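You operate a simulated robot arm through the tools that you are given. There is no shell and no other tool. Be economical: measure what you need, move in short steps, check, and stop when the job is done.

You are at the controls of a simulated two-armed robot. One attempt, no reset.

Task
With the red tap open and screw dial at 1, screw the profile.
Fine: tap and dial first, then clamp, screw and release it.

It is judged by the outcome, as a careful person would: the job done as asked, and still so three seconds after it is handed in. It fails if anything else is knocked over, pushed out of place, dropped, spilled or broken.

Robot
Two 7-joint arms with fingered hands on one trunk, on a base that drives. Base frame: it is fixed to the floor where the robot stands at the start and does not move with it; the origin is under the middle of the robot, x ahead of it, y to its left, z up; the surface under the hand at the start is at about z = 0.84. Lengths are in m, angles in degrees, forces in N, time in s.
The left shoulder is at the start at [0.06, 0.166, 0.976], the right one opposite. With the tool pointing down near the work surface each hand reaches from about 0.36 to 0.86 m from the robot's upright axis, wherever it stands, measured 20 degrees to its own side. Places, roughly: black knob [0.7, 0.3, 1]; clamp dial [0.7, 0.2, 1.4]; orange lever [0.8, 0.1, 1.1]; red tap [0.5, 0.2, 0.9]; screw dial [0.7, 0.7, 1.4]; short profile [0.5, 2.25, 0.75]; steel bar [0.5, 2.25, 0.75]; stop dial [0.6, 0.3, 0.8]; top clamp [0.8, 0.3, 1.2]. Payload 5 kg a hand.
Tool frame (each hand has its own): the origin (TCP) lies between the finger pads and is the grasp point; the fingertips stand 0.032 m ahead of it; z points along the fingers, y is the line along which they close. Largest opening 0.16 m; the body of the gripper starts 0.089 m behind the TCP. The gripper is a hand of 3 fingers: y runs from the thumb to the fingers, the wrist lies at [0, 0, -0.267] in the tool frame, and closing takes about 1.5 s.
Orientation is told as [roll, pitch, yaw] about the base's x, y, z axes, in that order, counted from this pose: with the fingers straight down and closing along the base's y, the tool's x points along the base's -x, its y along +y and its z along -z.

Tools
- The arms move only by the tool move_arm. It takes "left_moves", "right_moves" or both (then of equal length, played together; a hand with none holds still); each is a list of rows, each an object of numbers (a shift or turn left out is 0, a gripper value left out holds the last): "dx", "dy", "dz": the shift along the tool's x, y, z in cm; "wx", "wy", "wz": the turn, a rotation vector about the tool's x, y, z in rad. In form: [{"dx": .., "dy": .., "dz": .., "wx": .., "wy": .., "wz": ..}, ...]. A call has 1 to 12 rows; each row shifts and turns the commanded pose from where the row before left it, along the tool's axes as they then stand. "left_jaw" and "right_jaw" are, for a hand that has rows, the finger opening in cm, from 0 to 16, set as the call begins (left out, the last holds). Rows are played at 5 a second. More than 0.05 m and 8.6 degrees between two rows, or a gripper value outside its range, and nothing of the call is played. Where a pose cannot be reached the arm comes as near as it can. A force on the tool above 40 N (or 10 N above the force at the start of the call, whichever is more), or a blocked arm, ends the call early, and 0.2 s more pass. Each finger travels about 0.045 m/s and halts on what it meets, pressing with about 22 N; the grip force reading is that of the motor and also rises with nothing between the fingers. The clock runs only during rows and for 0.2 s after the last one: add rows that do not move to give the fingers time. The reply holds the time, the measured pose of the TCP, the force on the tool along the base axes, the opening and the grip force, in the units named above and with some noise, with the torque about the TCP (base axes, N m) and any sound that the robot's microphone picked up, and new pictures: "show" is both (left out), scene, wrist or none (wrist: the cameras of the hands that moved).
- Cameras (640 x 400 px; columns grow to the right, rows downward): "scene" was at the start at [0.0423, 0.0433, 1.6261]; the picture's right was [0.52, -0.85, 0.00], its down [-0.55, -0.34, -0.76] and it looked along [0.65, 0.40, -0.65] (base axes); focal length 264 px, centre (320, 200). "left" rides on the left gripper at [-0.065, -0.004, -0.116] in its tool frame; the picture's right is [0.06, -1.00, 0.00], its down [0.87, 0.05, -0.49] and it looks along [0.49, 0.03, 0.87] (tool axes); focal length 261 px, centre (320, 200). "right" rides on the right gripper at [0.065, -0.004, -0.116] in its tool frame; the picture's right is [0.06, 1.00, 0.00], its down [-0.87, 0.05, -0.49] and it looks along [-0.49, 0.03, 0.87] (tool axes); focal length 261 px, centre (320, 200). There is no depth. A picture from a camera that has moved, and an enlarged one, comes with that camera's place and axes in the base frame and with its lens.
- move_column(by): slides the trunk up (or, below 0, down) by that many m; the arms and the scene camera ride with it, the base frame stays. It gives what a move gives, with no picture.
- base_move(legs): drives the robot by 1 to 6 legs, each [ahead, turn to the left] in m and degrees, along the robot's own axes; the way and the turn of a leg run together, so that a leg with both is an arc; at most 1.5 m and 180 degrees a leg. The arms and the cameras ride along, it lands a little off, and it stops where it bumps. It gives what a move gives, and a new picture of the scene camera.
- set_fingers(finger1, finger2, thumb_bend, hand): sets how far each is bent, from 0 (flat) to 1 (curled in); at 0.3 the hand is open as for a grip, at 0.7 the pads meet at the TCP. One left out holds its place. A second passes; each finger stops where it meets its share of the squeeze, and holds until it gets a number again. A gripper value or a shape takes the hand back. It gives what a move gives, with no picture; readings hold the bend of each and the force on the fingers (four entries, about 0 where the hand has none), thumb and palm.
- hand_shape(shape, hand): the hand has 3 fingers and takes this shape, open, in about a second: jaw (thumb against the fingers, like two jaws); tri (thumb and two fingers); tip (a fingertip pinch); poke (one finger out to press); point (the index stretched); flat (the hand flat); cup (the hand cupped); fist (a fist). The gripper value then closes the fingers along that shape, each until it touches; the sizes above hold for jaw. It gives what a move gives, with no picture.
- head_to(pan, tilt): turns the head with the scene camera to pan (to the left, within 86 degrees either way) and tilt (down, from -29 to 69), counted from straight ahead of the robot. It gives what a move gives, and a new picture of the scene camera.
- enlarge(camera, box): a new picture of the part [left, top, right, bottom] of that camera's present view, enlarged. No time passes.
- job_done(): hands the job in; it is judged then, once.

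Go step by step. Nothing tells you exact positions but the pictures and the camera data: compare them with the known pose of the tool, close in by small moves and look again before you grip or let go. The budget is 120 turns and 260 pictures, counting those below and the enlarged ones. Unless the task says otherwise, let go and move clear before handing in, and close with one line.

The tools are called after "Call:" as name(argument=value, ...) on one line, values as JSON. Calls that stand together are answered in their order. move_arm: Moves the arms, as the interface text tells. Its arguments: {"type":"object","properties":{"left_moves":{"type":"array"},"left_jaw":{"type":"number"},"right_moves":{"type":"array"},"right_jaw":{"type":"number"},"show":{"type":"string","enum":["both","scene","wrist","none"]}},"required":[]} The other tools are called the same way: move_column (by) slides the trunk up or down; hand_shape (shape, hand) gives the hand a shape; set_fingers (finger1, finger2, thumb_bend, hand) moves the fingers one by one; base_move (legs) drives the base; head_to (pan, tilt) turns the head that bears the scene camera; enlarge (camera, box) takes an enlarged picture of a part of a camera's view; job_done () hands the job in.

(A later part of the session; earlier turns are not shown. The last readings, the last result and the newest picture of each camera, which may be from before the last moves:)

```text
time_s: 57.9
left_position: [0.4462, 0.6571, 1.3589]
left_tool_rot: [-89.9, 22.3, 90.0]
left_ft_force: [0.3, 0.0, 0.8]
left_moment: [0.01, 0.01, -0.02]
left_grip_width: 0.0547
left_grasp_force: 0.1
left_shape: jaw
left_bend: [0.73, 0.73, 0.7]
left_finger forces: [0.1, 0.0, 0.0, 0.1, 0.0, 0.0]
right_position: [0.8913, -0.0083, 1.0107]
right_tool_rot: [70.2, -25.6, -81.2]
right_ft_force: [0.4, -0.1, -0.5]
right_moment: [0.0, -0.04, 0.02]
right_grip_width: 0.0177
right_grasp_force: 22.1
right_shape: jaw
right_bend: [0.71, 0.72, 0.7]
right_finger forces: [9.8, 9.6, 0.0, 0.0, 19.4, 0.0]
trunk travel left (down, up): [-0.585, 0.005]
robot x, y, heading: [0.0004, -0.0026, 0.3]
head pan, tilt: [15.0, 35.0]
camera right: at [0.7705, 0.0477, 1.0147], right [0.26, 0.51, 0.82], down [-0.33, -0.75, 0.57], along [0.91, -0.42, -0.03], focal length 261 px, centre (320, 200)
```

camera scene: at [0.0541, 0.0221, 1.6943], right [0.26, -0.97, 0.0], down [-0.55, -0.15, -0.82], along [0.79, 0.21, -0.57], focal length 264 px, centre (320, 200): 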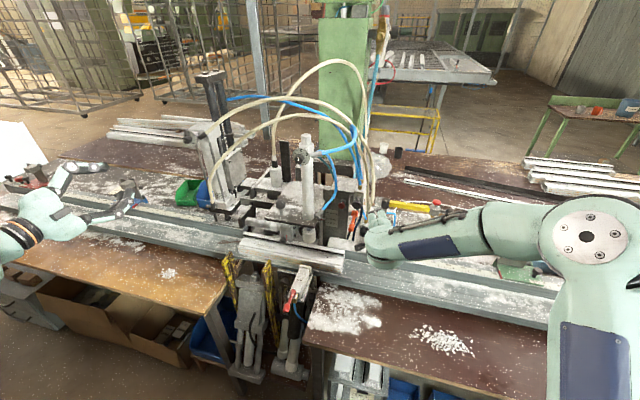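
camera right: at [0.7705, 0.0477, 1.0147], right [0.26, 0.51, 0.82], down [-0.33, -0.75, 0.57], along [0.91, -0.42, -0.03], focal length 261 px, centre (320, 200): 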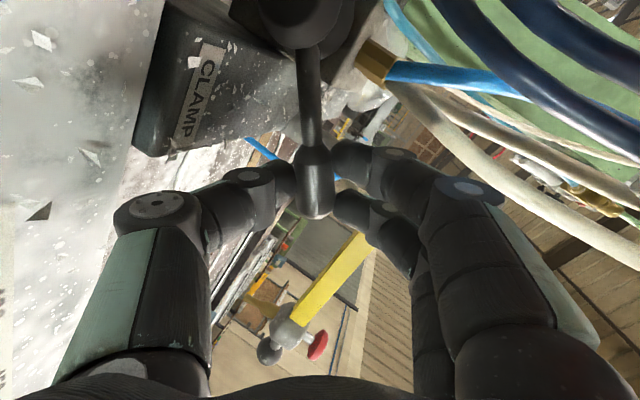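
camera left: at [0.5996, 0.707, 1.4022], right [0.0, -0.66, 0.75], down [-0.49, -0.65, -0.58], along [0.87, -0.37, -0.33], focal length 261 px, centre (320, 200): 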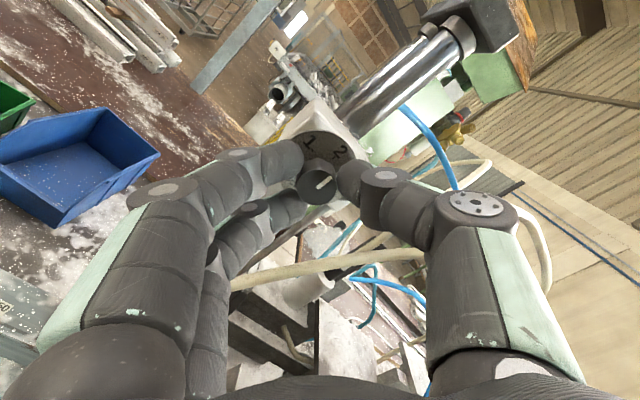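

Gripped symmetrically. First a small tug towards the robot to feel for motion.

Call:
move_arm(right_moves=[{"dx": 0.07, "dy": -0.14, "dz": -0.48}, {"dx": 0.07, "dy": -0.14, "dz": -0.48}, {}], show="none")

Call:
move_arm(right_moves=[{"dx": -0.07, "dy": 0.14, "dz": 0.48}, {"dx": -0.07, "dy": 0.14, "dz": 0.48}, {}], show="none")

Call:
move_arm(right_moves=[{"dy": 0.5, "dz": -0.14, "wz": -0.05}, {"dy": 0.5, "dz": -0.14, "wz": -0.05}, {}], show="wrist")

```text
time_s: 58.7
left_position: [0.4466, 0.6579, 1.3591]
left_tool_rot: [-89.9, 22.4, 90.0]
left_ft_force: [0.2, -0.1, 0.9]
left_moment: [-0.02, -0.05, 0.05]
left_grip_width: 0.0547
left_grasp_force: 0.0
left_shape: jaw
left_bend: [0.73, 0.73, 0.7]
left_finger forces: [0.1, 0.0, 0.0, 0.1, 0.0, 0.0]
right_position: [0.8822, -0.0117, 1.0107]
right_tool_rot: [70.2, -25.5, -81.4]
right_ft_force: [6.0, -4.0, -1.2]
right_moment: [0.01, -0.07, -0.29]
right_grip_width: 0.0175
right_grasp_force: 22.1
right_shape: jaw
right_bend: [0.7, 0.72, 0.7]
right_finger forces: [8.7, 10.3, 0.0, 0.0, 19.3, 0.0]
trunk travel left (down, up): [-0.585, 0.005]
robot x, y, heading: [0.0038, 0.0028, -0.1]
head pan, tilt: [15.0, 35.0]
```

```text
time_s: 59.5
left_position: [0.4454, 0.656, 1.3584]
left_tool_rot: [-90.0, 22.3, 90.0]
left_ft_force: [-0.2, 0.2, 0.0]
left_moment: [0.03, 0.01, 0.0]
left_grip_width: 0.0545
left_grasp_force: 0.1
left_shape: jaw
left_bend: [0.73, 0.73, 0.7]
left_finger forces: [0.1, 0.1, 0.0, 0.0, 0.0, 0.0]
right_position: [0.8907, -0.0086, 1.0112]
right_tool_rot: [70.1, -25.6, -81.1]
right_ft_force: [-0.1, -3.4, -0.4]
right_moment: [-0.02, 0.0, 0.02]
right_grip_width: 0.0175
right_grasp_force: 22.0
right_shape: jaw
right_bend: [0.71, 0.72, 0.7]
right_finger forces: [11.3, 10.1, 0.0, 0.1, 22.5, 0.0]
trunk travel left (down, up): [-0.585, 0.005]
robot x, y, heading: [-0.0014, 0.0007, -0.1]
head pan, tilt: [15.0, 35.0]
```

```text
time_s: 60.3
left_position: [0.4486, 0.656, 1.3575]
left_tool_rot: [-89.8, 22.3, 90.0]
left_ft_force: [-0.1, 0.1, 0.7]
left_moment: [-0.02, 0.02, 0.0]
left_grip_width: 0.0546
left_grasp_force: 0.1
left_shape: jaw
left_bend: [0.73, 0.73, 0.7]
left_finger forces: [0.1, 0.0, 0.0, 0.0, 0.0, 0.0]
right_position: [0.8909, -0.0048, 1.0151]
right_tool_rot: [68.7, -30.9, -78.7]
right_ft_force: [-1.8, -3.3, -21.0]
right_moment: [0.22, 0.46, -0.15]
right_grip_width: 0.0177
right_grasp_force: 22.0
right_shape: jaw
right_bend: [0.71, 0.73, 0.7]
right_finger forces: [5.4, 3.5, 0.0, 0.0, 30.2, 0.0]
trunk travel left (down, up): [-0.585, 0.005]
robot x, y, heading: [0.0007, 0.002, -0.2]
head pan, tilt: [15.0, 35.0]
camera right: at [0.7689, 0.0481, 1.0155], right [0.25, 0.59, 0.77], down [-0.31, -0.7, 0.64], along [0.92, -0.4, 0.01], focal length 261 px, centre (320, 200)
```

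right: 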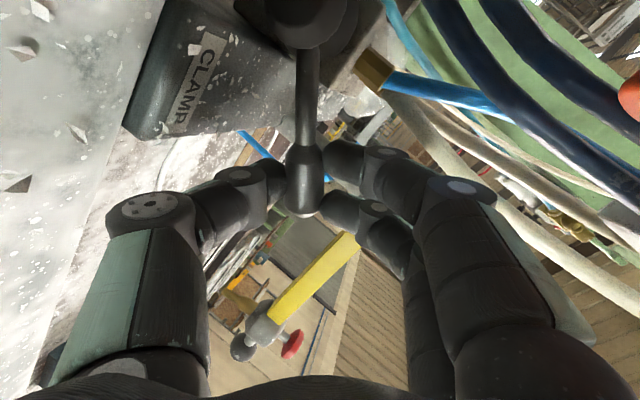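

Upwards is solid, but the tug towards me gave way softly and returned without load. I'll pull further towards the robot and look.

Call:
move_arm(right_moves=[{"dy": -0.5, "dz": 0.14, "wz": 0.05}, {"dy": -0.5, "dz": 0.14, "wz": 0.05}, {"dx": 0.07, "dy": -0.14, "dz": -0.48}, {"dx": 0.07, "dy": -0.14, "dz": -0.48}, {"dx": 0.07, "dy": -0.14, "dz": -0.48}, {"dx": 0.07, "dy": -0.14, "dz": -0.48}, {}], show="wrist")

Call:
enlarge(camera="scene", box=[340, 170, 420, 240])

```text
time_s: 61.9
left_position: [0.4473, 0.6567, 1.3586]
left_tool_rot: [-89.9, 22.3, 90.0]
left_ft_force: [-0.2, -0.9, -0.7]
left_moment: [0.03, 0.0, 0.02]
left_grip_width: 0.0547
left_grasp_force: 0.1
left_shape: jaw
left_bend: [0.73, 0.73, 0.7]
left_finger forces: [0.0, 0.0, 0.0, 0.1, 0.1, 0.1]
right_position: [0.871, -0.0103, 1.0132]
right_tool_rot: [70.4, -25.6, -81.3]
right_ft_force: [5.1, -1.1, 2.2]
right_moment: [-0.01, -0.24, -0.21]
right_grip_width: 0.017
right_grasp_force: 22.1
right_shape: jaw
right_bend: [0.7, 0.73, 0.7]
right_finger forces: [8.6, 12.2, 0.1, 0.0, 17.9, 0.1]
trunk travel left (down, up): [-0.585, 0.005]
robot x, y, heading: [-0.0009, -0.0019, 0.0]
head pan, tilt: [15.0, 35.0]
camera right: at [0.7508, 0.0462, 1.0164], right [0.26, 0.51, 0.82], down [-0.34, -0.75, 0.57], along [0.9, -0.43, -0.03], focal length 261 px, centre (320, 200)
```

right: 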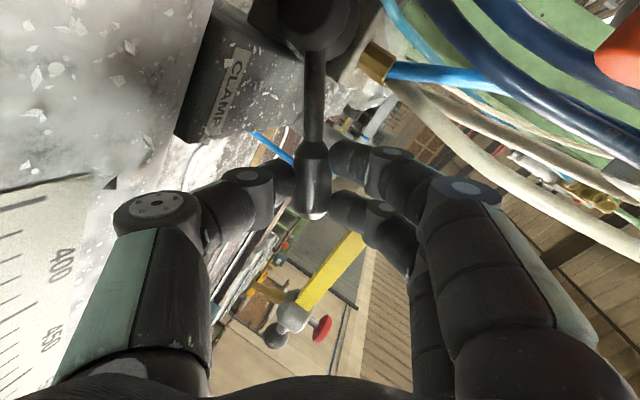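

```text
5.71 times, centred on (380, 205) of scene
camera zoom: at [0.0552, 0.022, 1.6943], right [0.26, -0.97, 0.0], down [-0.55, -0.15, -0.82], along [0.79, 0.21, -0.57], focal length 1511 px, centre (-23, 171)
```

zoom: 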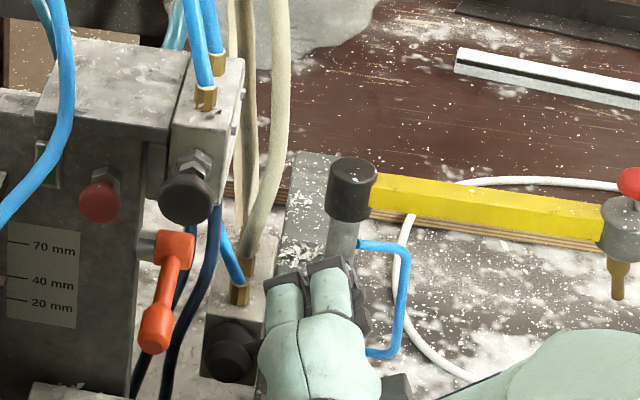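

The lever does swing towards me — it moved 2 cm with the hand. I'll keep pulling it gently towards the robot.

Call:
move_arm(right_moves=[{"dx": 0.07, "dy": -0.14, "dz": -0.48}, {"dx": 0.07, "dy": -0.14, "dz": -0.48}, {"dx": 0.07, "dy": -0.14, "dz": -0.48}, {"dx": 0.07, "dy": -0.14, "dz": -0.48}, {}], show="wrist")

Call:
enlarge(camera="scene", box=[260, 140, 420, 240])

```text
time_s: 63.1
left_position: [0.4458, 0.6573, 1.359]
left_tool_rot: [-89.9, 22.3, 90.0]
left_ft_force: [0.8, -0.2, -0.2]
left_moment: [-0.04, -0.01, -0.01]
left_grip_width: 0.0547
left_grasp_force: 0.1
left_shape: jaw
left_bend: [0.73, 0.73, 0.7]
left_finger forces: [0.0, 0.0, 0.0, 0.0, 0.0, 0.1]
right_position: [0.8508, -0.0088, 1.011]
right_tool_rot: [70.1, -25.6, -81.1]
right_ft_force: [-0.6, 0.1, 3.4]
right_moment: [0.0, -0.14, -0.13]
right_grip_width: 0.0167
right_grasp_force: 21.9
right_shape: jaw
right_bend: [0.71, 0.73, 0.7]
right_finger forces: [7.5, 10.9, 0.0, 0.0, 17.4, 0.0]
trunk travel left (down, up): [-0.585, 0.005]
robot x, y, heading: [0.0025, -0.0022, -0.0]
head pan, tilt: [15.0, 35.0]
camera right: at [0.7298, 0.0479, 1.0154], right [0.26, 0.51, 0.82], down [-0.33, -0.75, 0.57], along [0.91, -0.42, -0.03], focal length 261 px, centre (320, 200)
```

right: 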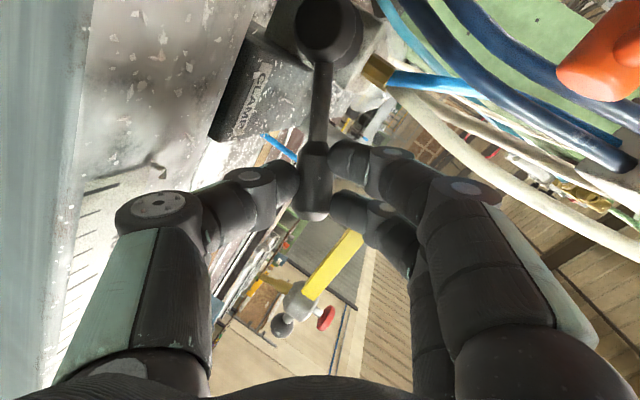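

```text
4.00 times, centred on (340, 190) of scene
camera zoom: at [0.0546, 0.0222, 1.6942], right [0.26, -0.97, 0.0], down [-0.55, -0.15, -0.82], along [0.79, 0.21, -0.57], focal length 1058 px, centre (240, 240)
```

zoom: 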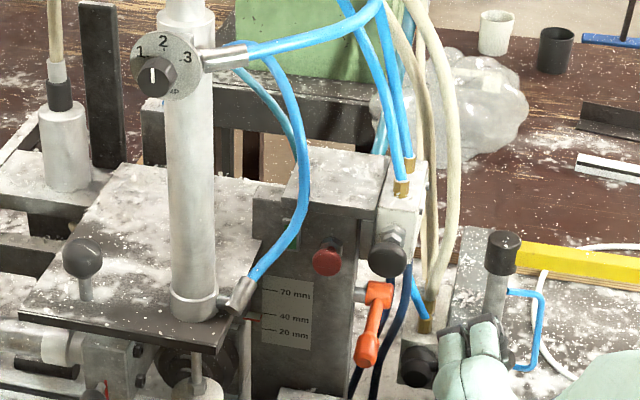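

Call:
enlarge(camera="scene", box=[262, 200, 332, 260])

Call:
enlarge(camera="scene", box=[190, 170, 290, 260])

```text
6.67 times, centred on (297, 230) of scene
camera zoom: at [0.0546, 0.0222, 1.6942], right [0.26, -0.97, 0.0], down [-0.55, -0.15, -0.82], along [0.79, 0.21, -0.57], focal length 1763 px, centre (473, 0)
```

zoom: 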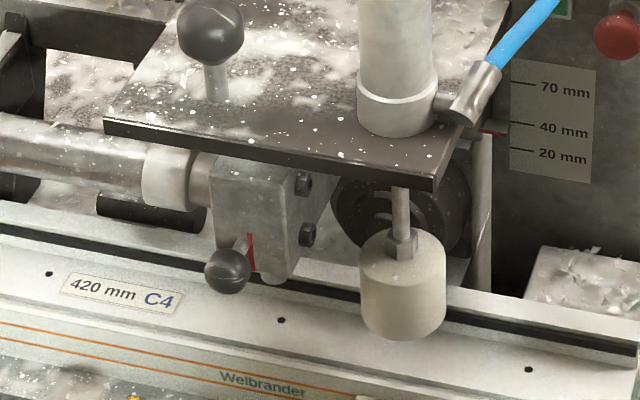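

```text
4.44 times, centred on (240, 215) of scene
camera zoom: at [0.0546, 0.0222, 1.6942], right [0.26, -0.97, 0.0], down [-0.55, -0.15, -0.82], along [0.79, 0.21, -0.57], focal length 1176 px, centre (676, 133)
```

zoom: 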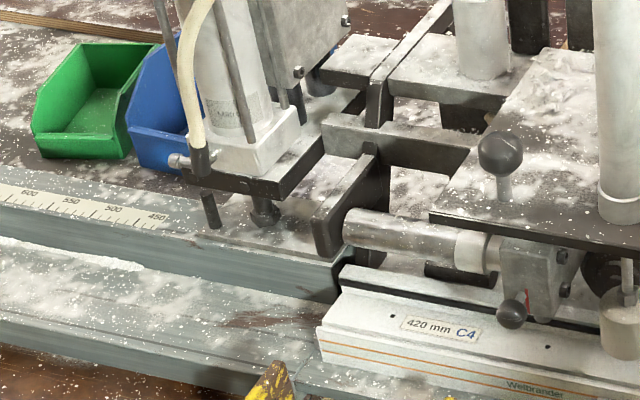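

The top clamp foot has come down onto the profile, so this lever is the clamp. I'll pull to the end of its travel.

Call:
move_arm(right_moves=[{"dx": 0.07, "dy": -0.14, "dz": -0.48}, {"dx": 0.07, "dy": -0.14, "dz": -0.48}, {}], show="none")

Call:
enlarge(camera="scene", box=[262, 200, 402, 290])

```text
time_s: 63.9
left_position: [0.4468, 0.6577, 1.3585]
left_tool_rot: [-89.8, 22.4, 90.0]
left_ft_force: [1.1, 0.0, 0.6]
left_moment: [0.01, 0.0, -0.01]
left_grip_width: 0.0548
left_grasp_force: 0.1
left_shape: jaw
left_bend: [0.73, 0.73, 0.7]
left_finger forces: [0.0, 0.0, 0.0, 0.1, 0.0, 0.0]
right_position: [0.8406, -0.0067, 1.0105]
right_tool_rot: [69.9, -25.7, -81.1]
right_ft_force: [3.6, 10.0, -1.4]
right_moment: [0.16, -0.1, 0.16]
right_grip_width: 0.0158
right_grasp_force: 21.7
right_shape: jaw
right_bend: [0.71, 0.72, 0.7]
right_finger forces: [7.6, 10.9, 0.0, 0.1, 14.5, 0.0]
trunk travel left (down, up): [-0.585, 0.005]
robot x, y, heading: [0.0032, -0.0006, 0.4]
head pan, tilt: [15.0, 35.0]
```

```text
4.44 times, centred on (332, 245) of scene
camera zoom: at [0.0556, 0.0235, 1.6942], right [0.26, -0.97, 0.0], down [-0.55, -0.15, -0.82], along [0.79, 0.21, -0.57], focal length 1176 px, centre (267, 0)
```

zoom: 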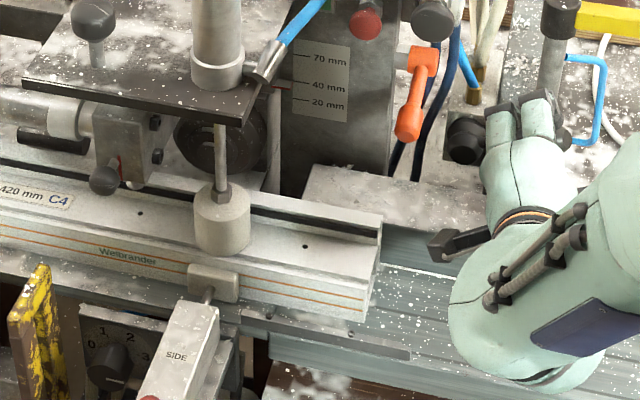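

Top and side clamps are both on the profile. I'll open the hand and retreat from the lever, then check that it stays.

Call:
move_arm(right_jaw=5, right_moves=[{}, {}, {}, {}, {"dz": -2}, {"dz": -3}, {"dz": -4}, {"dz": -4}], show="wrist")

Call:
enlarge(camera="scene", box=[262, 180, 422, 290])

```text
time_s: 65.7
left_position: [0.4442, 0.6563, 1.3596]
left_tool_rot: [-90.0, 22.4, 90.0]
left_ft_force: [-0.7, 0.0, -0.3]
left_moment: [0.01, 0.01, 0.02]
left_grip_width: 0.0545
left_grasp_force: 0.0
left_shape: jaw
left_bend: [0.73, 0.73, 0.7]
left_finger forces: [0.0, 0.0, 0.1, 0.0, 0.0, 0.0]
right_position: [0.7269, -0.0084, 1.059]
right_tool_rot: [70.3, -25.8, -81.3]
right_ft_force: [-0.7, -0.5, 0.3]
right_moment: [0.02, -0.01, -0.01]
right_grip_width: 0.0495
right_grasp_force: 0.0
right_shape: jaw
right_bend: [0.73, 0.73, 0.7]
right_finger forces: [0.0, 0.0, 0.0, 0.0, 0.1, 0.1]
right hand out of reach, approached as far as the arm can: row 7
trunk travel left (down, up): [-0.585, 0.005]
robot x, y, heading: [-0.0003, 0.0003, 0.3]
head pan, tilt: [15.0, 35.0]
camera right: at [0.6063, 0.0486, 1.0635], right [0.26, 0.51, 0.82], down [-0.33, -0.75, 0.57], along [0.9, -0.43, -0.03], focal length 261 px, centre (320, 200)
```

right: 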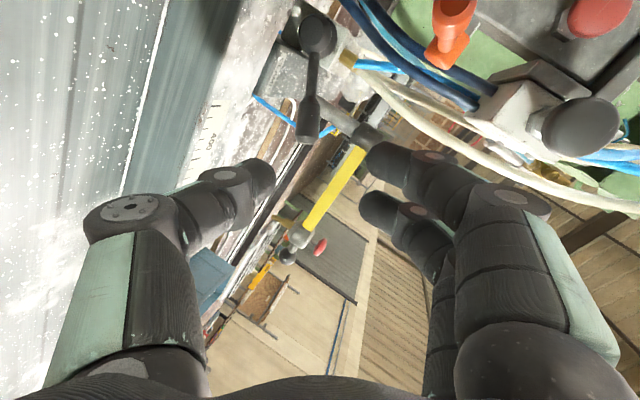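

```text
3.64 times, centred on (342, 235) of scene
camera zoom: at [0.0533, 0.0227, 1.6943], right [0.26, -0.97, 0.0], down [-0.55, -0.15, -0.82], along [0.79, 0.21, -0.57], focal length 962 px, centre (240, 73)
```

zoom: 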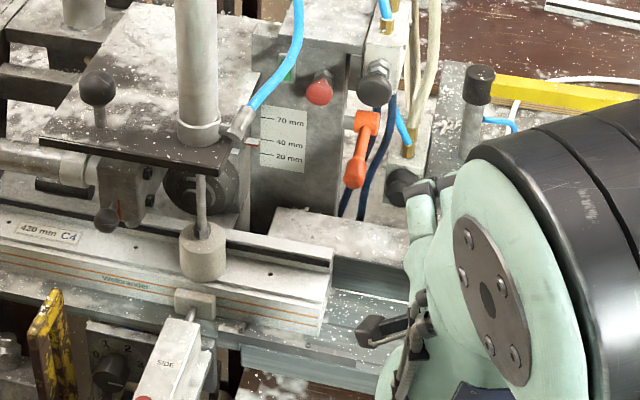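

The clamps hold and the lever stays put. Next I'll turn the hand level and closed, to press the black palm button at about (0.80, 0.09, 1.162).

Call:
move_arm(right_jaw=0, right_moves=[{"dx": -0.5, "dy": 2}, {"wz": -0.137}, {"wz": -0.137}, {"wz": -0.137}, {"wz": -0.137}, {"wz": -0.137}, {"wz": -0.137}, {"wz": -0.137}, {"wz": -0.137}, {}], show="both")

```text
time_s: 67.9
left_position: [0.446, 0.6564, 1.3583]
left_tool_rot: [-89.9, 22.3, 89.9]
left_ft_force: [-0.1, 0.5, -0.1]
left_moment: [-0.02, 0.02, 0.02]
left_grip_width: 0.0548
left_grasp_force: 0.0
left_shape: jaw
left_bend: [0.73, 0.73, 0.7]
left_finger forces: [0.0, 0.0, 0.0, 0.1, 0.0, 0.0]
right_position: [0.7345, -0.005, 1.0767]
right_tool_rot: [0.3, -72.2, -0.5]
right_ft_force: [0.5, -0.1, -0.8]
right_moment: [-0.03, -0.03, -0.01]
right_grip_width: 0.0001
right_grasp_force: 21.9
right_shape: jaw
right_bend: [0.65, 0.65, 0.67]
right_finger forces: [0.0, 0.1, 0.1, 0.0, 0.0, 0.0]
trunk travel left (down, up): [-0.585, 0.005]
robot x, y, heading: [-0.0014, 0.0003, -0.0]
head pan, tilt: [15.0, 35.0]
camera scene: at [0.055, 0.0222, 1.6942], right [0.26, -0.97, 0.0], down [-0.55, -0.15, -0.82], along [0.79, 0.21, -0.57], focal length 264 px, centre (320, 200)
camera right: at [0.6038, -0.0086, 1.0516], right [-0.02, 1.0, -0.06], down [-0.2, 0.05, 0.98], along [0.98, 0.03, 0.2], focal length 261 px, centre (320, 200)
```

scene: 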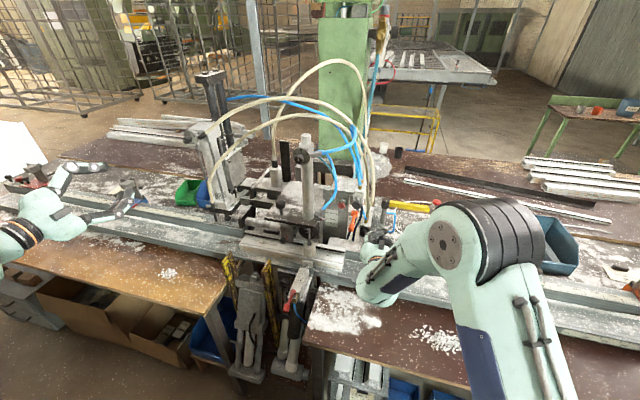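
right: 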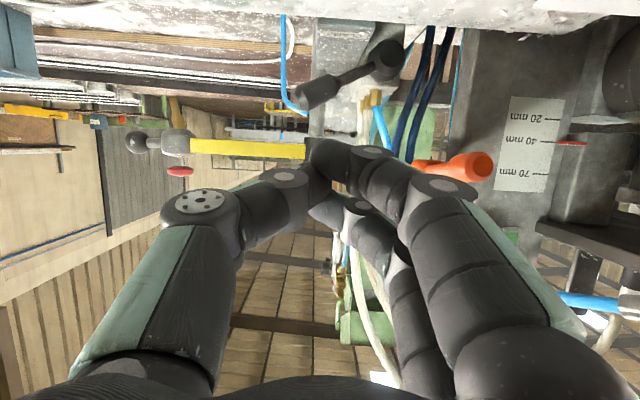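

Call:
move_arm(right_moves=[{"dz": -4}, {"dz": -4}, {"dx": -3.3}, {"dx": -3.4}, {"wy": -0.14}, {"wy": -0.14}, {"wy": -0.03, "dy": 3}, {"dy": 3.2}, {"dy": 3.2}, {}], show="both")

Call:
enlarge(camera="scene", box=[310, 160, 420, 250])

```text
time_s: 70.1
left_position: [0.4466, 0.6567, 1.3598]
left_tool_rot: [-89.9, 22.4, 89.9]
left_ft_force: [-0.5, 0.0, 1.2]
left_moment: [0.0, 0.04, 0.05]
left_grip_width: 0.0546
left_grasp_force: 0.1
left_shape: jaw
left_bend: [0.73, 0.73, 0.7]
left_finger forces: [0.0, 0.1, 0.0, 0.0, 0.1, 0.0]
right_position: [0.6776, 0.0877, 1.1667]
right_tool_rot: [1.7, -82.0, -1.7]
right_ft_force: [-0.3, -1.0, 0.8]
right_moment: [0.01, 0.02, 0.01]
right_grip_width: 0.0
right_grasp_force: 22.2
right_shape: jaw
right_bend: [0.65, 0.65, 0.67]
right_finger forces: [0.0, 0.0, 0.1, 0.0, 0.0, 0.0]
right hand out of reach, approached as far as the arm can: row 6
trunk travel left (down, up): [-0.585, 0.005]
robot x, y, heading: [0.0039, 0.0034, 0.1]
head pan, tilt: [15.0, 35.0]
camera scene: at [0.0547, 0.021, 1.6943], right [0.26, -0.97, 0.0], down [-0.55, -0.15, -0.82], along [0.79, 0.21, -0.57], focal length 264 px, centre (320, 200)
camera right: at [0.5535, 0.0846, 1.1186], right [-0.01, 1.0, -0.06], down [-0.37, 0.05, 0.93], along [0.93, 0.03, 0.36], focal length 261 px, centre (320, 200)
```

scene: 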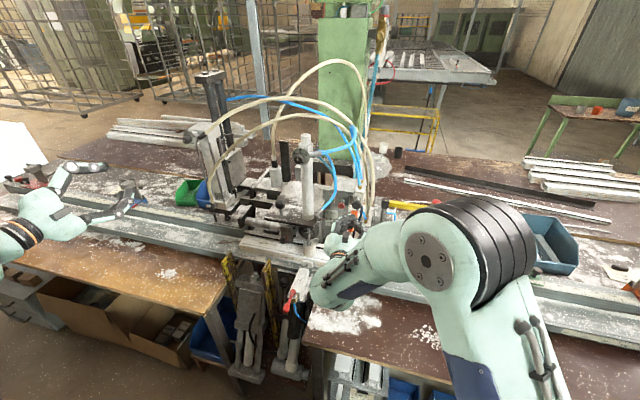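
right: 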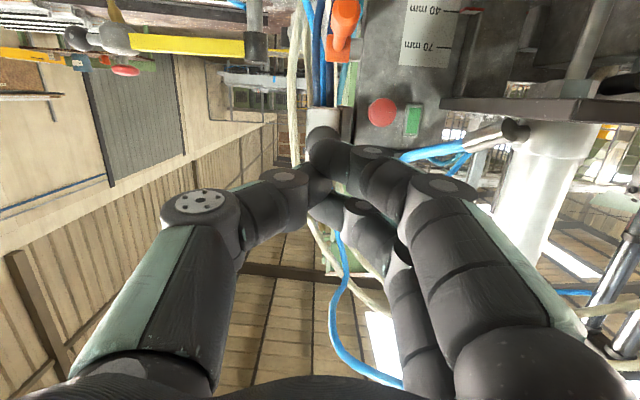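

```text
4.44 times, centred on (365, 205) of scene
camera zoom: at [0.0547, 0.021, 1.6943], right [0.26, -0.97, 0.0], down [-0.55, -0.15, -0.82], along [0.79, 0.21, -0.57], focal length 1176 px, centre (120, 178)
```

zoom: 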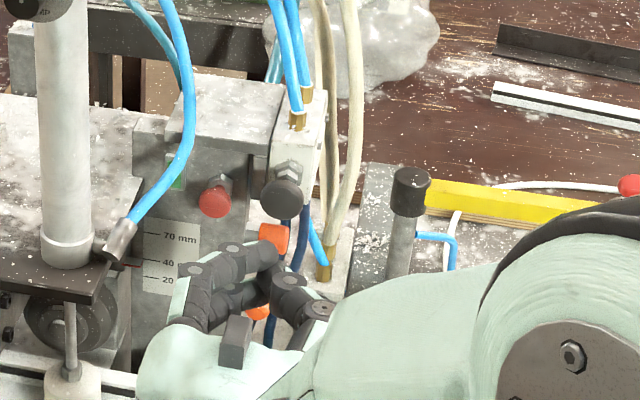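

Call:
move_arm(right_moves=[{"dz": 3, "dx": -0.42}, {"dz": 2.5, "dx": -0.35}, {"dz": 1.5, "dx": -0.21}, {}], show="wrist")

Call:
enlarge(camera="scene", box=[330, 175, 390, 225])

```text
time_s: 71.1
left_position: [0.4459, 0.6576, 1.3587]
left_tool_rot: [-89.9, 22.4, 90.0]
left_ft_force: [-0.6, -1.0, -0.1]
left_moment: [-0.02, -0.02, 0.02]
left_grip_width: 0.0546
left_grasp_force: 0.0
left_shape: jaw
left_bend: [0.73, 0.73, 0.7]
left_finger forces: [0.1, 0.0, 0.0, 0.0, 0.0, 0.1]
right_position: [0.7488, 0.0899, 1.1657]
right_tool_rot: [1.1, -82.0, -1.2]
right_ft_force: [0.3, -0.8, -0.5]
right_moment: [-0.01, 0.01, -0.04]
right_grip_width: 0.0
right_grasp_force: 22.0
right_shape: jaw
right_bend: [0.65, 0.65, 0.67]
right_finger forces: [0.0, 0.1, 0.0, 0.0, 0.1, 0.0]
trunk travel left (down, up): [-0.585, 0.005]
robot x, y, heading: [-0.0019, -0.0012, -0.0]
head pan, tilt: [15.0, 35.0]
camera right: at [0.6245, 0.0854, 1.1188], right [-0.01, 1.0, -0.06], down [-0.36, 0.05, 0.93], along [0.93, 0.03, 0.36], focal length 261 px, centre (320, 200)
```

right: 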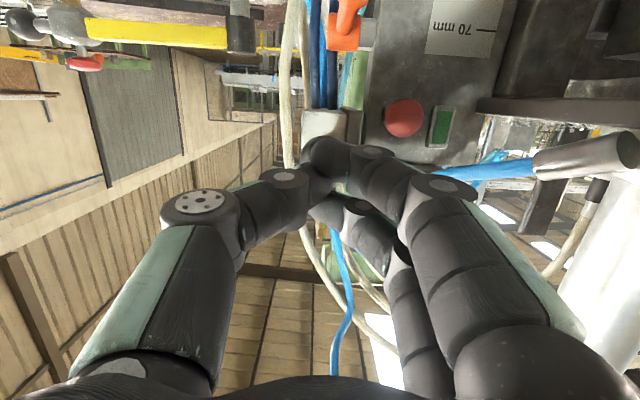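

```text
8.00 times, centred on (360, 200) of scene
camera zoom: at [0.0546, 0.0224, 1.6943], right [0.26, -0.97, 0.0], down [-0.55, -0.15, -0.82], along [0.79, 0.21, -0.57], focal length 2116 px, centre (0, 200)
```

zoom: 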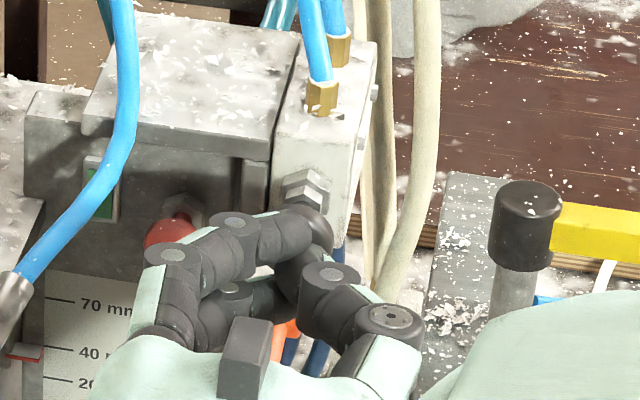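

Call:
move_arm(right_moves=[{"dz": 0.6, "dx": -0.08}, {"dz": 0.6, "dx": -0.08}, {"dz": 0.6, "dx": -0.08}, {"dz": 0.5, "dx": -0.07}], show="none")

Call:
enlarge(camera="scene", box=[330, 175, 390, 225])

```text
time_s: 72.1
left_position: [0.4414, 0.6556, 1.3612]
left_tool_rot: [-90.0, 22.3, 89.9]
left_ft_force: [0.3, -0.5, -0.4]
left_moment: [0.04, 0.0, -0.01]
left_grip_width: 0.0544
left_grasp_force: 0.1
left_shape: jaw
left_bend: [0.73, 0.73, 0.7]
left_finger forces: [0.0, 0.0, 0.0, 0.0, 0.0, 0.0]
right_position: [0.7681, 0.0893, 1.1666]
right_tool_rot: [1.5, -81.9, -1.4]
right_ft_force: [-37.5, -6.4, -1.7]
right_moment: [-0.01, -0.04, -0.41]
right_grip_width: 0.0001
right_grasp_force: 22.3
right_shape: jaw
right_bend: [0.65, 0.66, 0.68]
right_finger forces: [0.0, 0.0, 0.0, 0.1, 47.5, 0.0]
trunk travel left (down, up): [-0.585, 0.005]
robot x, y, heading: [0.0002, -0.0001, -0.1]
head pan, tilt: [15.0, 35.0]
heard: click
```

```text
8.00 times, centred on (360, 200) of scene
camera zoom: at [0.0495, 0.0214, 1.6944], right [0.26, -0.97, 0.0], down [-0.55, -0.15, -0.82], along [0.79, 0.21, -0.57], focal length 2116 px, centre (0, 200)
```

zoom: 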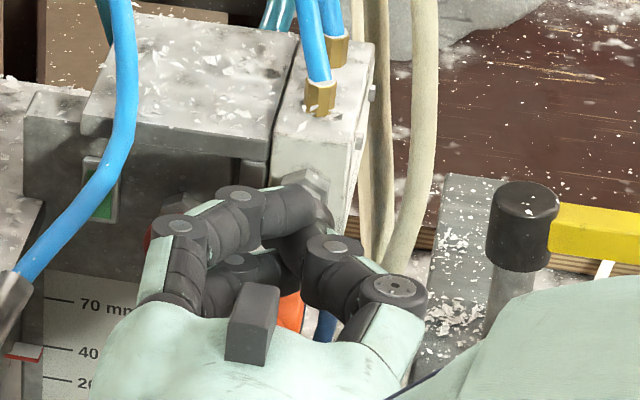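

A click was heard: the button is pressed. I'll hold a moment and watch the screw unit.

Call:
move_arm(right_moves=[{"dz": -0.2}, {}, {}, {}], show="scene")

Call:
enlarge(camera="scene", box=[180, 60, 340, 260])

```text
time_s: 73.1
left_position: [0.4431, 0.6562, 1.3603]
left_tool_rot: [-90.0, 22.3, 90.0]
left_ft_force: [0.5, -0.2, -0.3]
left_moment: [0.0, -0.01, 0.04]
left_grip_width: 0.0544
left_grasp_force: 0.0
left_shape: jaw
left_bend: [0.73, 0.73, 0.7]
left_finger forces: [0.0, 0.0, 0.0, 0.0, 0.1, 0.0]
right_position: [0.7685, 0.0894, 1.1684]
right_tool_rot: [1.4, -82.2, -1.5]
right_ft_force: [-30.5, -3.7, -3.2]
right_moment: [0.02, 0.09, -0.26]
right_grip_width: 0.0001
right_grasp_force: 22.2
right_shape: jaw
right_bend: [0.65, 0.66, 0.69]
right_finger forces: [0.0, 0.1, 0.0, 0.0, 51.0, 0.0]
trunk travel left (down, up): [-0.585, 0.005]
robot x, y, heading: [-0.0025, 0.0006, -0.2]
head pan, tilt: [15.0, 35.0]
camera scene: at [0.0511, 0.0217, 1.6944], right [0.26, -0.97, 0.0], down [-0.55, -0.15, -0.82], along [0.79, 0.21, -0.57], focal length 264 px, centre (320, 200)
```

scene: 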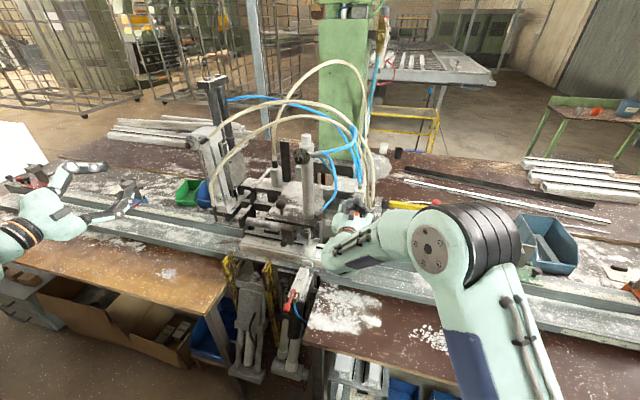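

```text
2.00 times, centred on (260, 160) of scene
camera zoom: at [0.0511, 0.0217, 1.6944], right [0.26, -0.97, 0.0], down [-0.55, -0.15, -0.82], along [0.79, 0.21, -0.57], focal length 529 px, centre (440, 280)
```

zoom: 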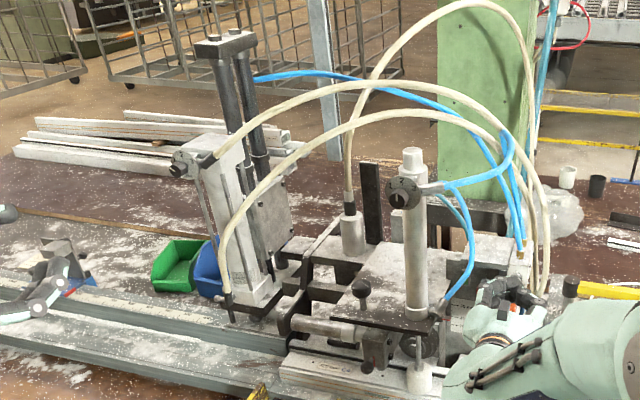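

Call:
enlarge(camera="scene", box=[190, 170, 290, 260])

Call:
move_arm(right_moves=[{}, {}, {}, {}], show="none")

Call:
enlarge(camera="scene", box=[190, 170, 290, 260])

```text
4.44 times, centred on (240, 215) of scene
camera zoom: at [0.0511, 0.0217, 1.6944], right [0.26, -0.97, 0.0], down [-0.55, -0.15, -0.82], along [0.79, 0.21, -0.57], focal length 1176 px, centre (676, 133)
```

zoom: 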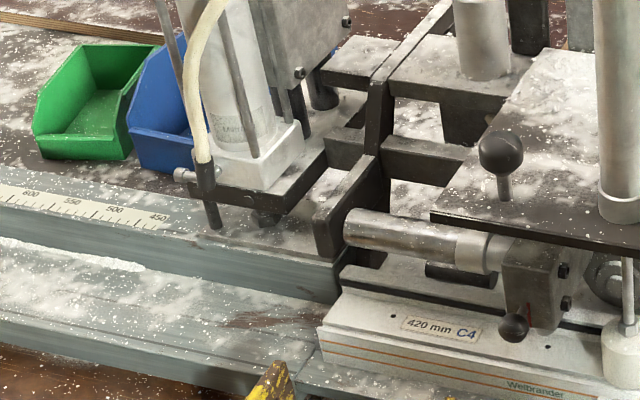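

```text
time_s: 74.1
left_position: [0.443, 0.6564, 1.3597]
left_tool_rot: [-90.1, 22.3, 90.0]
left_ft_force: [-0.3, -0.4, -0.3]
left_moment: [0.03, -0.01, -0.02]
left_grip_width: 0.0545
left_grasp_force: 0.0
left_shape: jaw
left_bend: [0.73, 0.73, 0.7]
left_finger forces: [0.1, 0.0, 0.1, 0.0, 0.1, 0.0]
right_position: [0.7672, 0.089, 1.1684]
right_tool_rot: [1.5, -82.0, -1.7]
right_ft_force: [-29.3, -2.3, -1.4]
right_moment: [0.02, 0.03, -0.22]
right_grip_width: 0.0
right_grasp_force: 21.8
right_shape: jaw
right_bend: [0.65, 0.66, 0.69]
right_finger forces: [0.1, 0.0, 0.1, 0.0, 49.4, 0.0]
trunk travel left (down, up): [-0.585, 0.005]
robot x, y, heading: [-0.002, 0.0011, -0.0]
head pan, tilt: [15.0, 35.0]
```

```text
4.44 times, centred on (240, 215) of scene
camera zoom: at [0.051, 0.0218, 1.6944], right [0.26, -0.97, 0.0], down [-0.55, -0.15, -0.82], along [0.79, 0.21, -0.57], focal length 1176 px, centre (676, 133)
```

zoom: 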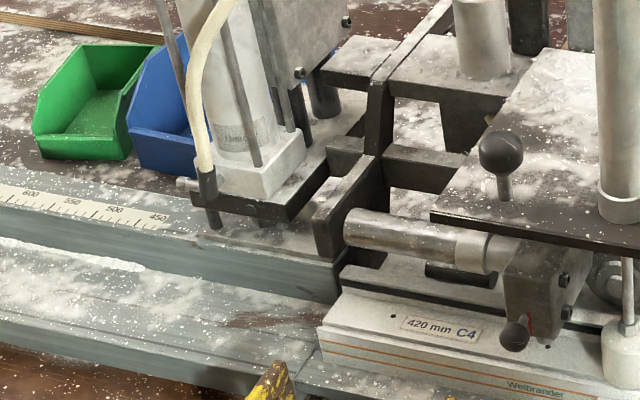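

The screw unit is moving. I'll hold the button and keep watching.

Call:
move_arm(right_moves=[{}, {}, {}, {}, {}, {}, {}, {}, {}, {}], show="none")

Call:
enlarge(camera="scene", box=[190, 170, 290, 260])

Call:
move_arm(right_moves=[{}, {}, {}, {}, {}, {}, {}, {}, {}, {}], show="none")

Call:
enlarge(camera="scene", box=[180, 60, 340, 260])

```text
time_s: 76.3
left_position: [0.4437, 0.6578, 1.3604]
left_tool_rot: [-90.0, 22.3, 90.0]
left_ft_force: [0.1, -0.7, 0.3]
left_moment: [-0.03, -0.02, -0.02]
left_grip_width: 0.0545
left_grasp_force: 0.0
left_shape: jaw
left_bend: [0.73, 0.73, 0.7]
left_finger forces: [0.0, 0.0, 0.1, 0.1, 0.0, 0.0]
right_position: [0.7677, 0.0883, 1.1678]
right_tool_rot: [1.5, -82.0, -1.6]
right_ft_force: [-26.3, -2.4, 1.8]
right_moment: [0.0, -0.11, -0.22]
right_grip_width: 0.0003
right_grasp_force: 22.4
right_shape: jaw
right_bend: [0.65, 0.66, 0.69]
right_finger forces: [0.0, 0.0, 0.0, 0.0, 47.8, 0.0]
trunk travel left (down, up): [-0.585, 0.005]
robot x, y, heading: [-0.0009, -0.0004, 0.0]
head pan, tilt: [15.0, 35.0]
```

```text
4.44 times, centred on (240, 215) of scene
camera zoom: at [0.051, 0.0217, 1.6944], right [0.26, -0.97, 0.0], down [-0.55, -0.15, -0.82], along [0.79, 0.21, -0.57], focal length 1176 px, centre (676, 133)
```

zoom: 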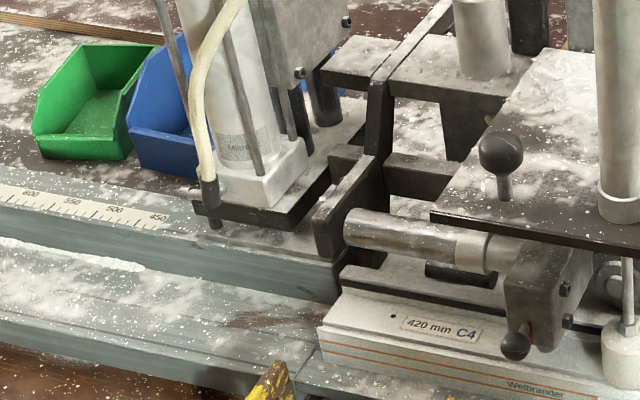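

```text
time_s: 78.5
left_position: [0.4415, 0.6556, 1.36]
left_tool_rot: [-90.1, 22.3, 90.0]
left_ft_force: [0.7, 0.2, 1.1]
left_moment: [-0.01, 0.0, 0.02]
left_grip_width: 0.0548
left_grasp_force: 0.2
left_shape: jaw
left_bend: [0.73, 0.73, 0.7]
left_finger forces: [0.0, 0.0, 0.0, 0.0, 0.0, 0.1]
right_position: [0.7679, 0.0889, 1.1684]
right_tool_rot: [1.5, -82.1, -1.5]
right_ft_force: [-26.2, -2.0, 3.2]
right_moment: [0.0, -0.14, -0.21]
right_grip_width: 0.0001
right_grasp_force: 21.3
right_shape: jaw
right_bend: [0.65, 0.66, 0.69]
right_finger forces: [0.0, 0.1, 0.1, 0.0, 47.0, 0.0]
trunk travel left (down, up): [-0.585, 0.005]
robot x, y, heading: [-0.004, 0.0029, 0.2]
head pan, tilt: [15.0, 35.0]
```

```text
2.00 times, centred on (260, 160) of scene
camera zoom: at [0.051, 0.0217, 1.6944], right [0.26, -0.97, 0.0], down [-0.55, -0.15, -0.82], along [0.79, 0.21, -0.57], focal length 529 px, centre (440, 280)
```

zoom: 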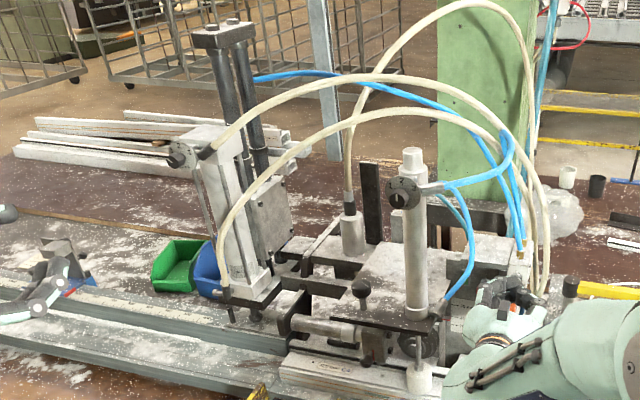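

The screw unit went out and seems to have returned. I'll let go of the button and check its position.

Call:
move_arm(right_moves=[{"dz": -2, "dx": 0.28}, {"dz": -3, "dx": 0.42}, {"dz": -2}, {}], show="none")

Call:
enlarge(camera="scene", box=[190, 170, 290, 260])

Call:
move_arm(right_moves=[{}, {}, {}, {}, {}, {}, {}, {}], show="none")

Call:
enlarge(camera="scene", box=[190, 170, 290, 260])

```text
time_s: 79.5
left_position: [0.4466, 0.6581, 1.3581]
left_tool_rot: [-89.9, 22.3, 89.9]
left_ft_force: [0.8, -0.2, -0.4]
left_moment: [0.06, -0.01, 0.01]
left_grip_width: 0.0546
left_grasp_force: 0.0
left_shape: jaw
left_bend: [0.73, 0.73, 0.7]
left_finger forces: [0.0, 0.0, 0.1, 0.1, 0.0, 0.0]
right_position: [0.6999, 0.0875, 1.1698]
right_tool_rot: [1.4, -82.1, -1.4]
right_ft_force: [0.0, 0.0, 0.2]
right_moment: [-0.01, 0.01, 0.04]
right_grip_width: 0.0
right_grasp_force: 22.5
right_shape: jaw
right_bend: [0.65, 0.66, 0.68]
right_finger forces: [0.0, 0.0, 0.0, 0.1, 0.1, 0.0]
trunk travel left (down, up): [-0.585, 0.005]
robot x, y, heading: [-0.0015, 0.0031, -0.2]
head pan, tilt: [15.0, 35.0]
```

```text
4.44 times, centred on (240, 215) of scene
camera zoom: at [0.0552, 0.0222, 1.6942], right [0.26, -0.97, 0.0], down [-0.55, -0.15, -0.82], along [0.79, 0.21, -0.57], focal length 1176 px, centre (676, 133)
```

zoom: 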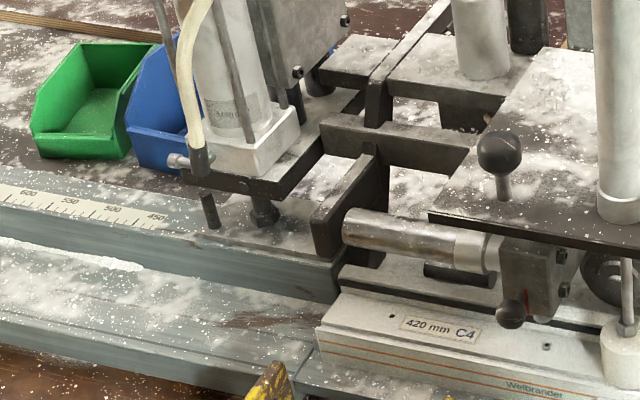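

```text
time_s: 81.3
left_position: [0.4466, 0.6563, 1.3586]
left_tool_rot: [-89.9, 22.2, 90.1]
left_ft_force: [0.1, 0.0, 0.2]
left_moment: [-0.02, -0.06, 0.01]
left_grip_width: 0.0545
left_grasp_force: 0.1
left_shape: jaw
left_bend: [0.73, 0.73, 0.7]
left_finger forces: [0.0, 0.1, 0.0, 0.1, 0.0, 0.0]
right_position: [0.6999, 0.0882, 1.1682]
right_tool_rot: [1.3, -82.0, -1.4]
right_ft_force: [-0.3, 0.0, -0.1]
right_moment: [-0.03, 0.02, -0.01]
right_grip_width: 0.0001
right_grasp_force: 21.8
right_shape: jaw
right_bend: [0.65, 0.66, 0.68]
right_finger forces: [0.1, 0.0, 0.0, 0.0, 0.0, 0.0]
trunk travel left (down, up): [-0.585, 0.005]
robot x, y, heading: [-0.0005, -0.0041, -0.0]
head pan, tilt: [15.0, 35.0]
```

```text
4.44 times, centred on (240, 215) of scene
camera zoom: at [0.0549, 0.0221, 1.6942], right [0.26, -0.97, 0.0], down [-0.55, -0.15, -0.82], along [0.79, 0.21, -0.57], focal length 1176 px, centre (676, 133)
```

zoom: 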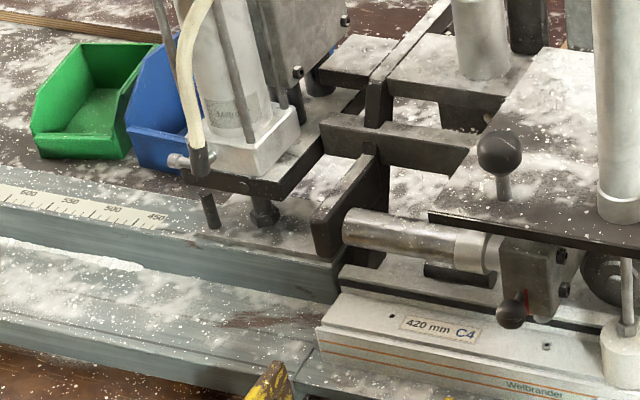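

The screw cycle has finished and the unit is back home. I'll check the profile and then return to the lever to release.

Call:
enlarge(camera="scene", box=[235, 205, 335, 275])

Call:
move_arm(right_jaw=5, right_moves=[{"dz": -3}, {"dy": -3.3}, {"dy": -3.3}, {"dy": -3.3}, {}, {}], show="wrist")

Call:
enlarge(camera="scene", box=[340, 180, 420, 240])

```text
5.71 times, centred on (285, 240) of scene
camera zoom: at [0.0549, 0.0221, 1.6942], right [0.26, -0.97, 0.0], down [-0.55, -0.15, -0.82], along [0.79, 0.21, -0.57], focal length 1511 px, centre (520, -29)
```

zoom: 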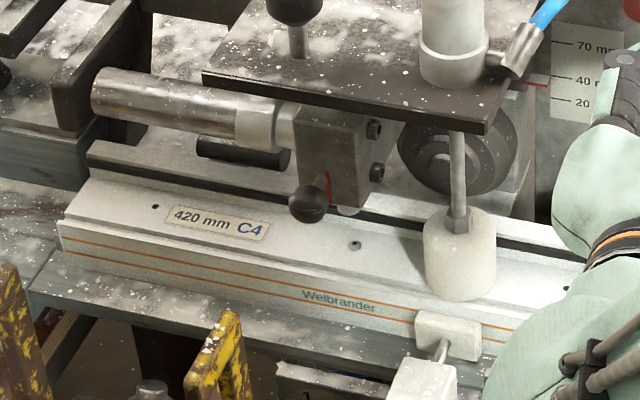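

```text
time_s: 82.7
left_position: [0.4465, 0.6582, 1.358]
left_tool_rot: [-89.8, 22.4, 89.9]
left_ft_force: [0.3, 0.0, 0.3]
left_moment: [-0.02, -0.03, -0.01]
left_grip_width: 0.0548
left_grasp_force: 0.1
left_shape: jaw
left_bend: [0.73, 0.73, 0.7]
left_finger forces: [0.1, 0.0, 0.0, 0.1, 0.0, 0.0]
right_position: [0.6702, -0.0083, 1.1721]
right_tool_rot: [0.8, -82.0, -1.0]
right_ft_force: [-0.1, 0.3, -0.3]
right_moment: [0.0, 0.03, -0.01]
right_grip_width: 0.0498
right_grasp_force: 0.1
right_shape: jaw
right_bend: [0.73, 0.73, 0.7]
right_finger forces: [0.0, 0.1, 0.1, 0.0, 0.1, 0.1]
trunk travel left (down, up): [-0.585, 0.005]
robot x, y, heading: [-0.0027, -0.0002, 0.3]
head pan, tilt: [15.0, 35.0]
camera right: at [0.5456, -0.0118, 1.1246], right [-0.01, 1.0, -0.06], down [-0.37, 0.05, 0.93], along [0.93, 0.03, 0.36], focal length 261 px, centre (320, 200)
```

right: 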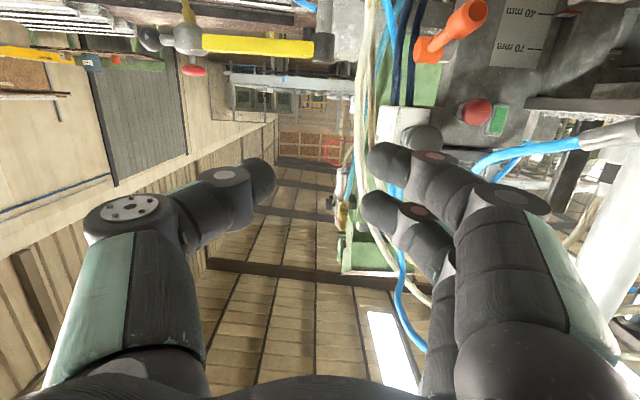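

```text
6.67 times, centred on (380, 210) of scene
camera zoom: at [0.0547, 0.0239, 1.6942], right [0.26, -0.97, 0.0], down [-0.55, -0.15, -0.82], along [0.79, 0.21, -0.57], focal length 1763 px, centre (-80, 133)
```

zoom: 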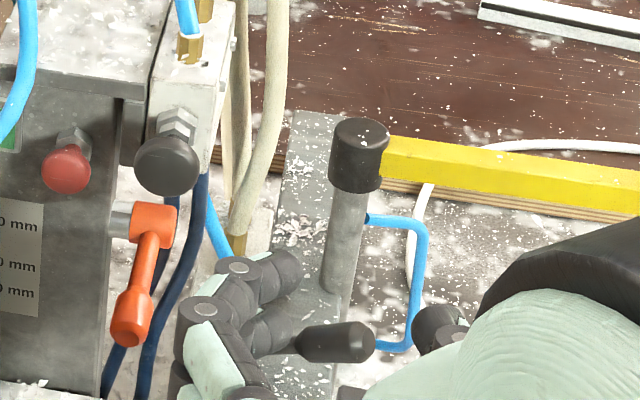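

A screw head now shows in the profile's middle hole. To release, I'll push the lever back (grip now at about (0.867, -0.01, 1.003)) with the closed hand.

Call:
move_arm(right_jaw=0, right_moves=[{"dx": 4}, {"dx": 4}, {"dx": 4}, {"dx": 4.1}, {"dz": 4, "dy": -0.4}, {"dz": 4, "dx": -0.5}, {"dz": 3, "dx": -0.5}, {}], show="wrist")

Call:
enlarge(camera="scene", box=[340, 180, 420, 240])

```text
time_s: 84.5
left_position: [0.4459, 0.6578, 1.3582]
left_tool_rot: [-90.0, 22.4, 90.0]
left_ft_force: [-0.1, 0.3, 0.7]
left_moment: [0.03, -0.02, -0.01]
left_grip_width: 0.0546
left_grasp_force: 0.1
left_shape: jaw
left_bend: [0.73, 0.73, 0.7]
left_finger forces: [0.0, 0.0, 0.1, 0.0, 0.0, 0.0]
right_position: [0.765, -0.0125, 1.1857]
right_tool_rot: [1.0, -82.0, -1.1]
right_ft_force: [-0.3, -0.5, 0.2]
right_moment: [-0.01, -0.01, -0.03]
right_grip_width: 0.0001
right_grasp_force: 21.9
right_shape: jaw
right_bend: [0.65, 0.65, 0.67]
right_finger forces: [0.1, 0.0, 0.0, 0.0, 0.0, 0.0]
right hand out of reach, approached as far as the arm can: row 1, 2, 3, 4, 5, 6
trunk travel left (down, up): [-0.585, 0.005]
robot x, y, heading: [0.0009, -0.0043, -0.3]
head pan, tilt: [15.0, 35.0]
camera right: at [0.6418, -0.0159, 1.1387], right [-0.01, 1.0, -0.06], down [-0.37, 0.05, 0.93], along [0.93, 0.03, 0.36], focal length 261 px, centre (320, 200)
```

right: 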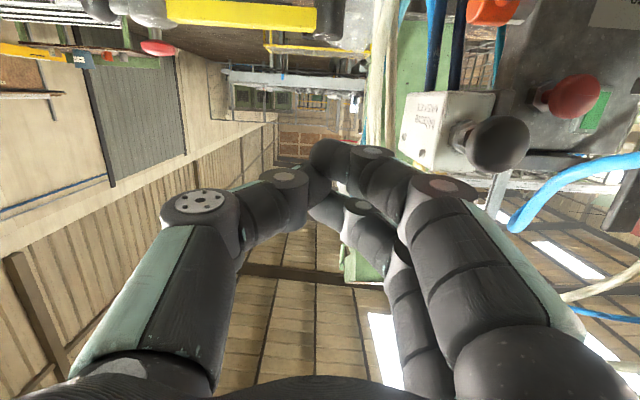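

```text
6.67 times, centred on (380, 210) of scene
camera zoom: at [0.0543, 0.023, 1.6943], right [0.26, -0.97, 0.0], down [-0.55, -0.15, -0.82], along [0.79, 0.21, -0.57], focal length 1763 px, centre (-80, 133)
```

zoom: 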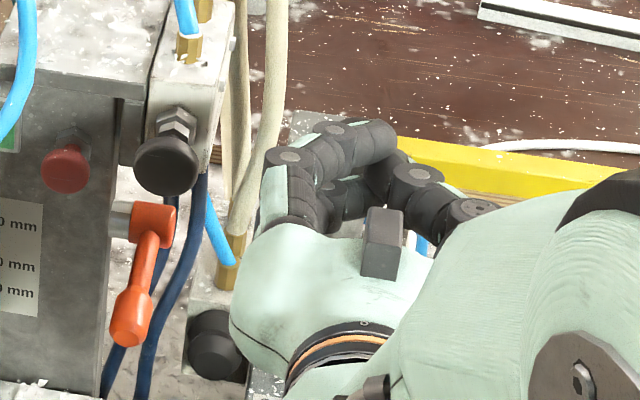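

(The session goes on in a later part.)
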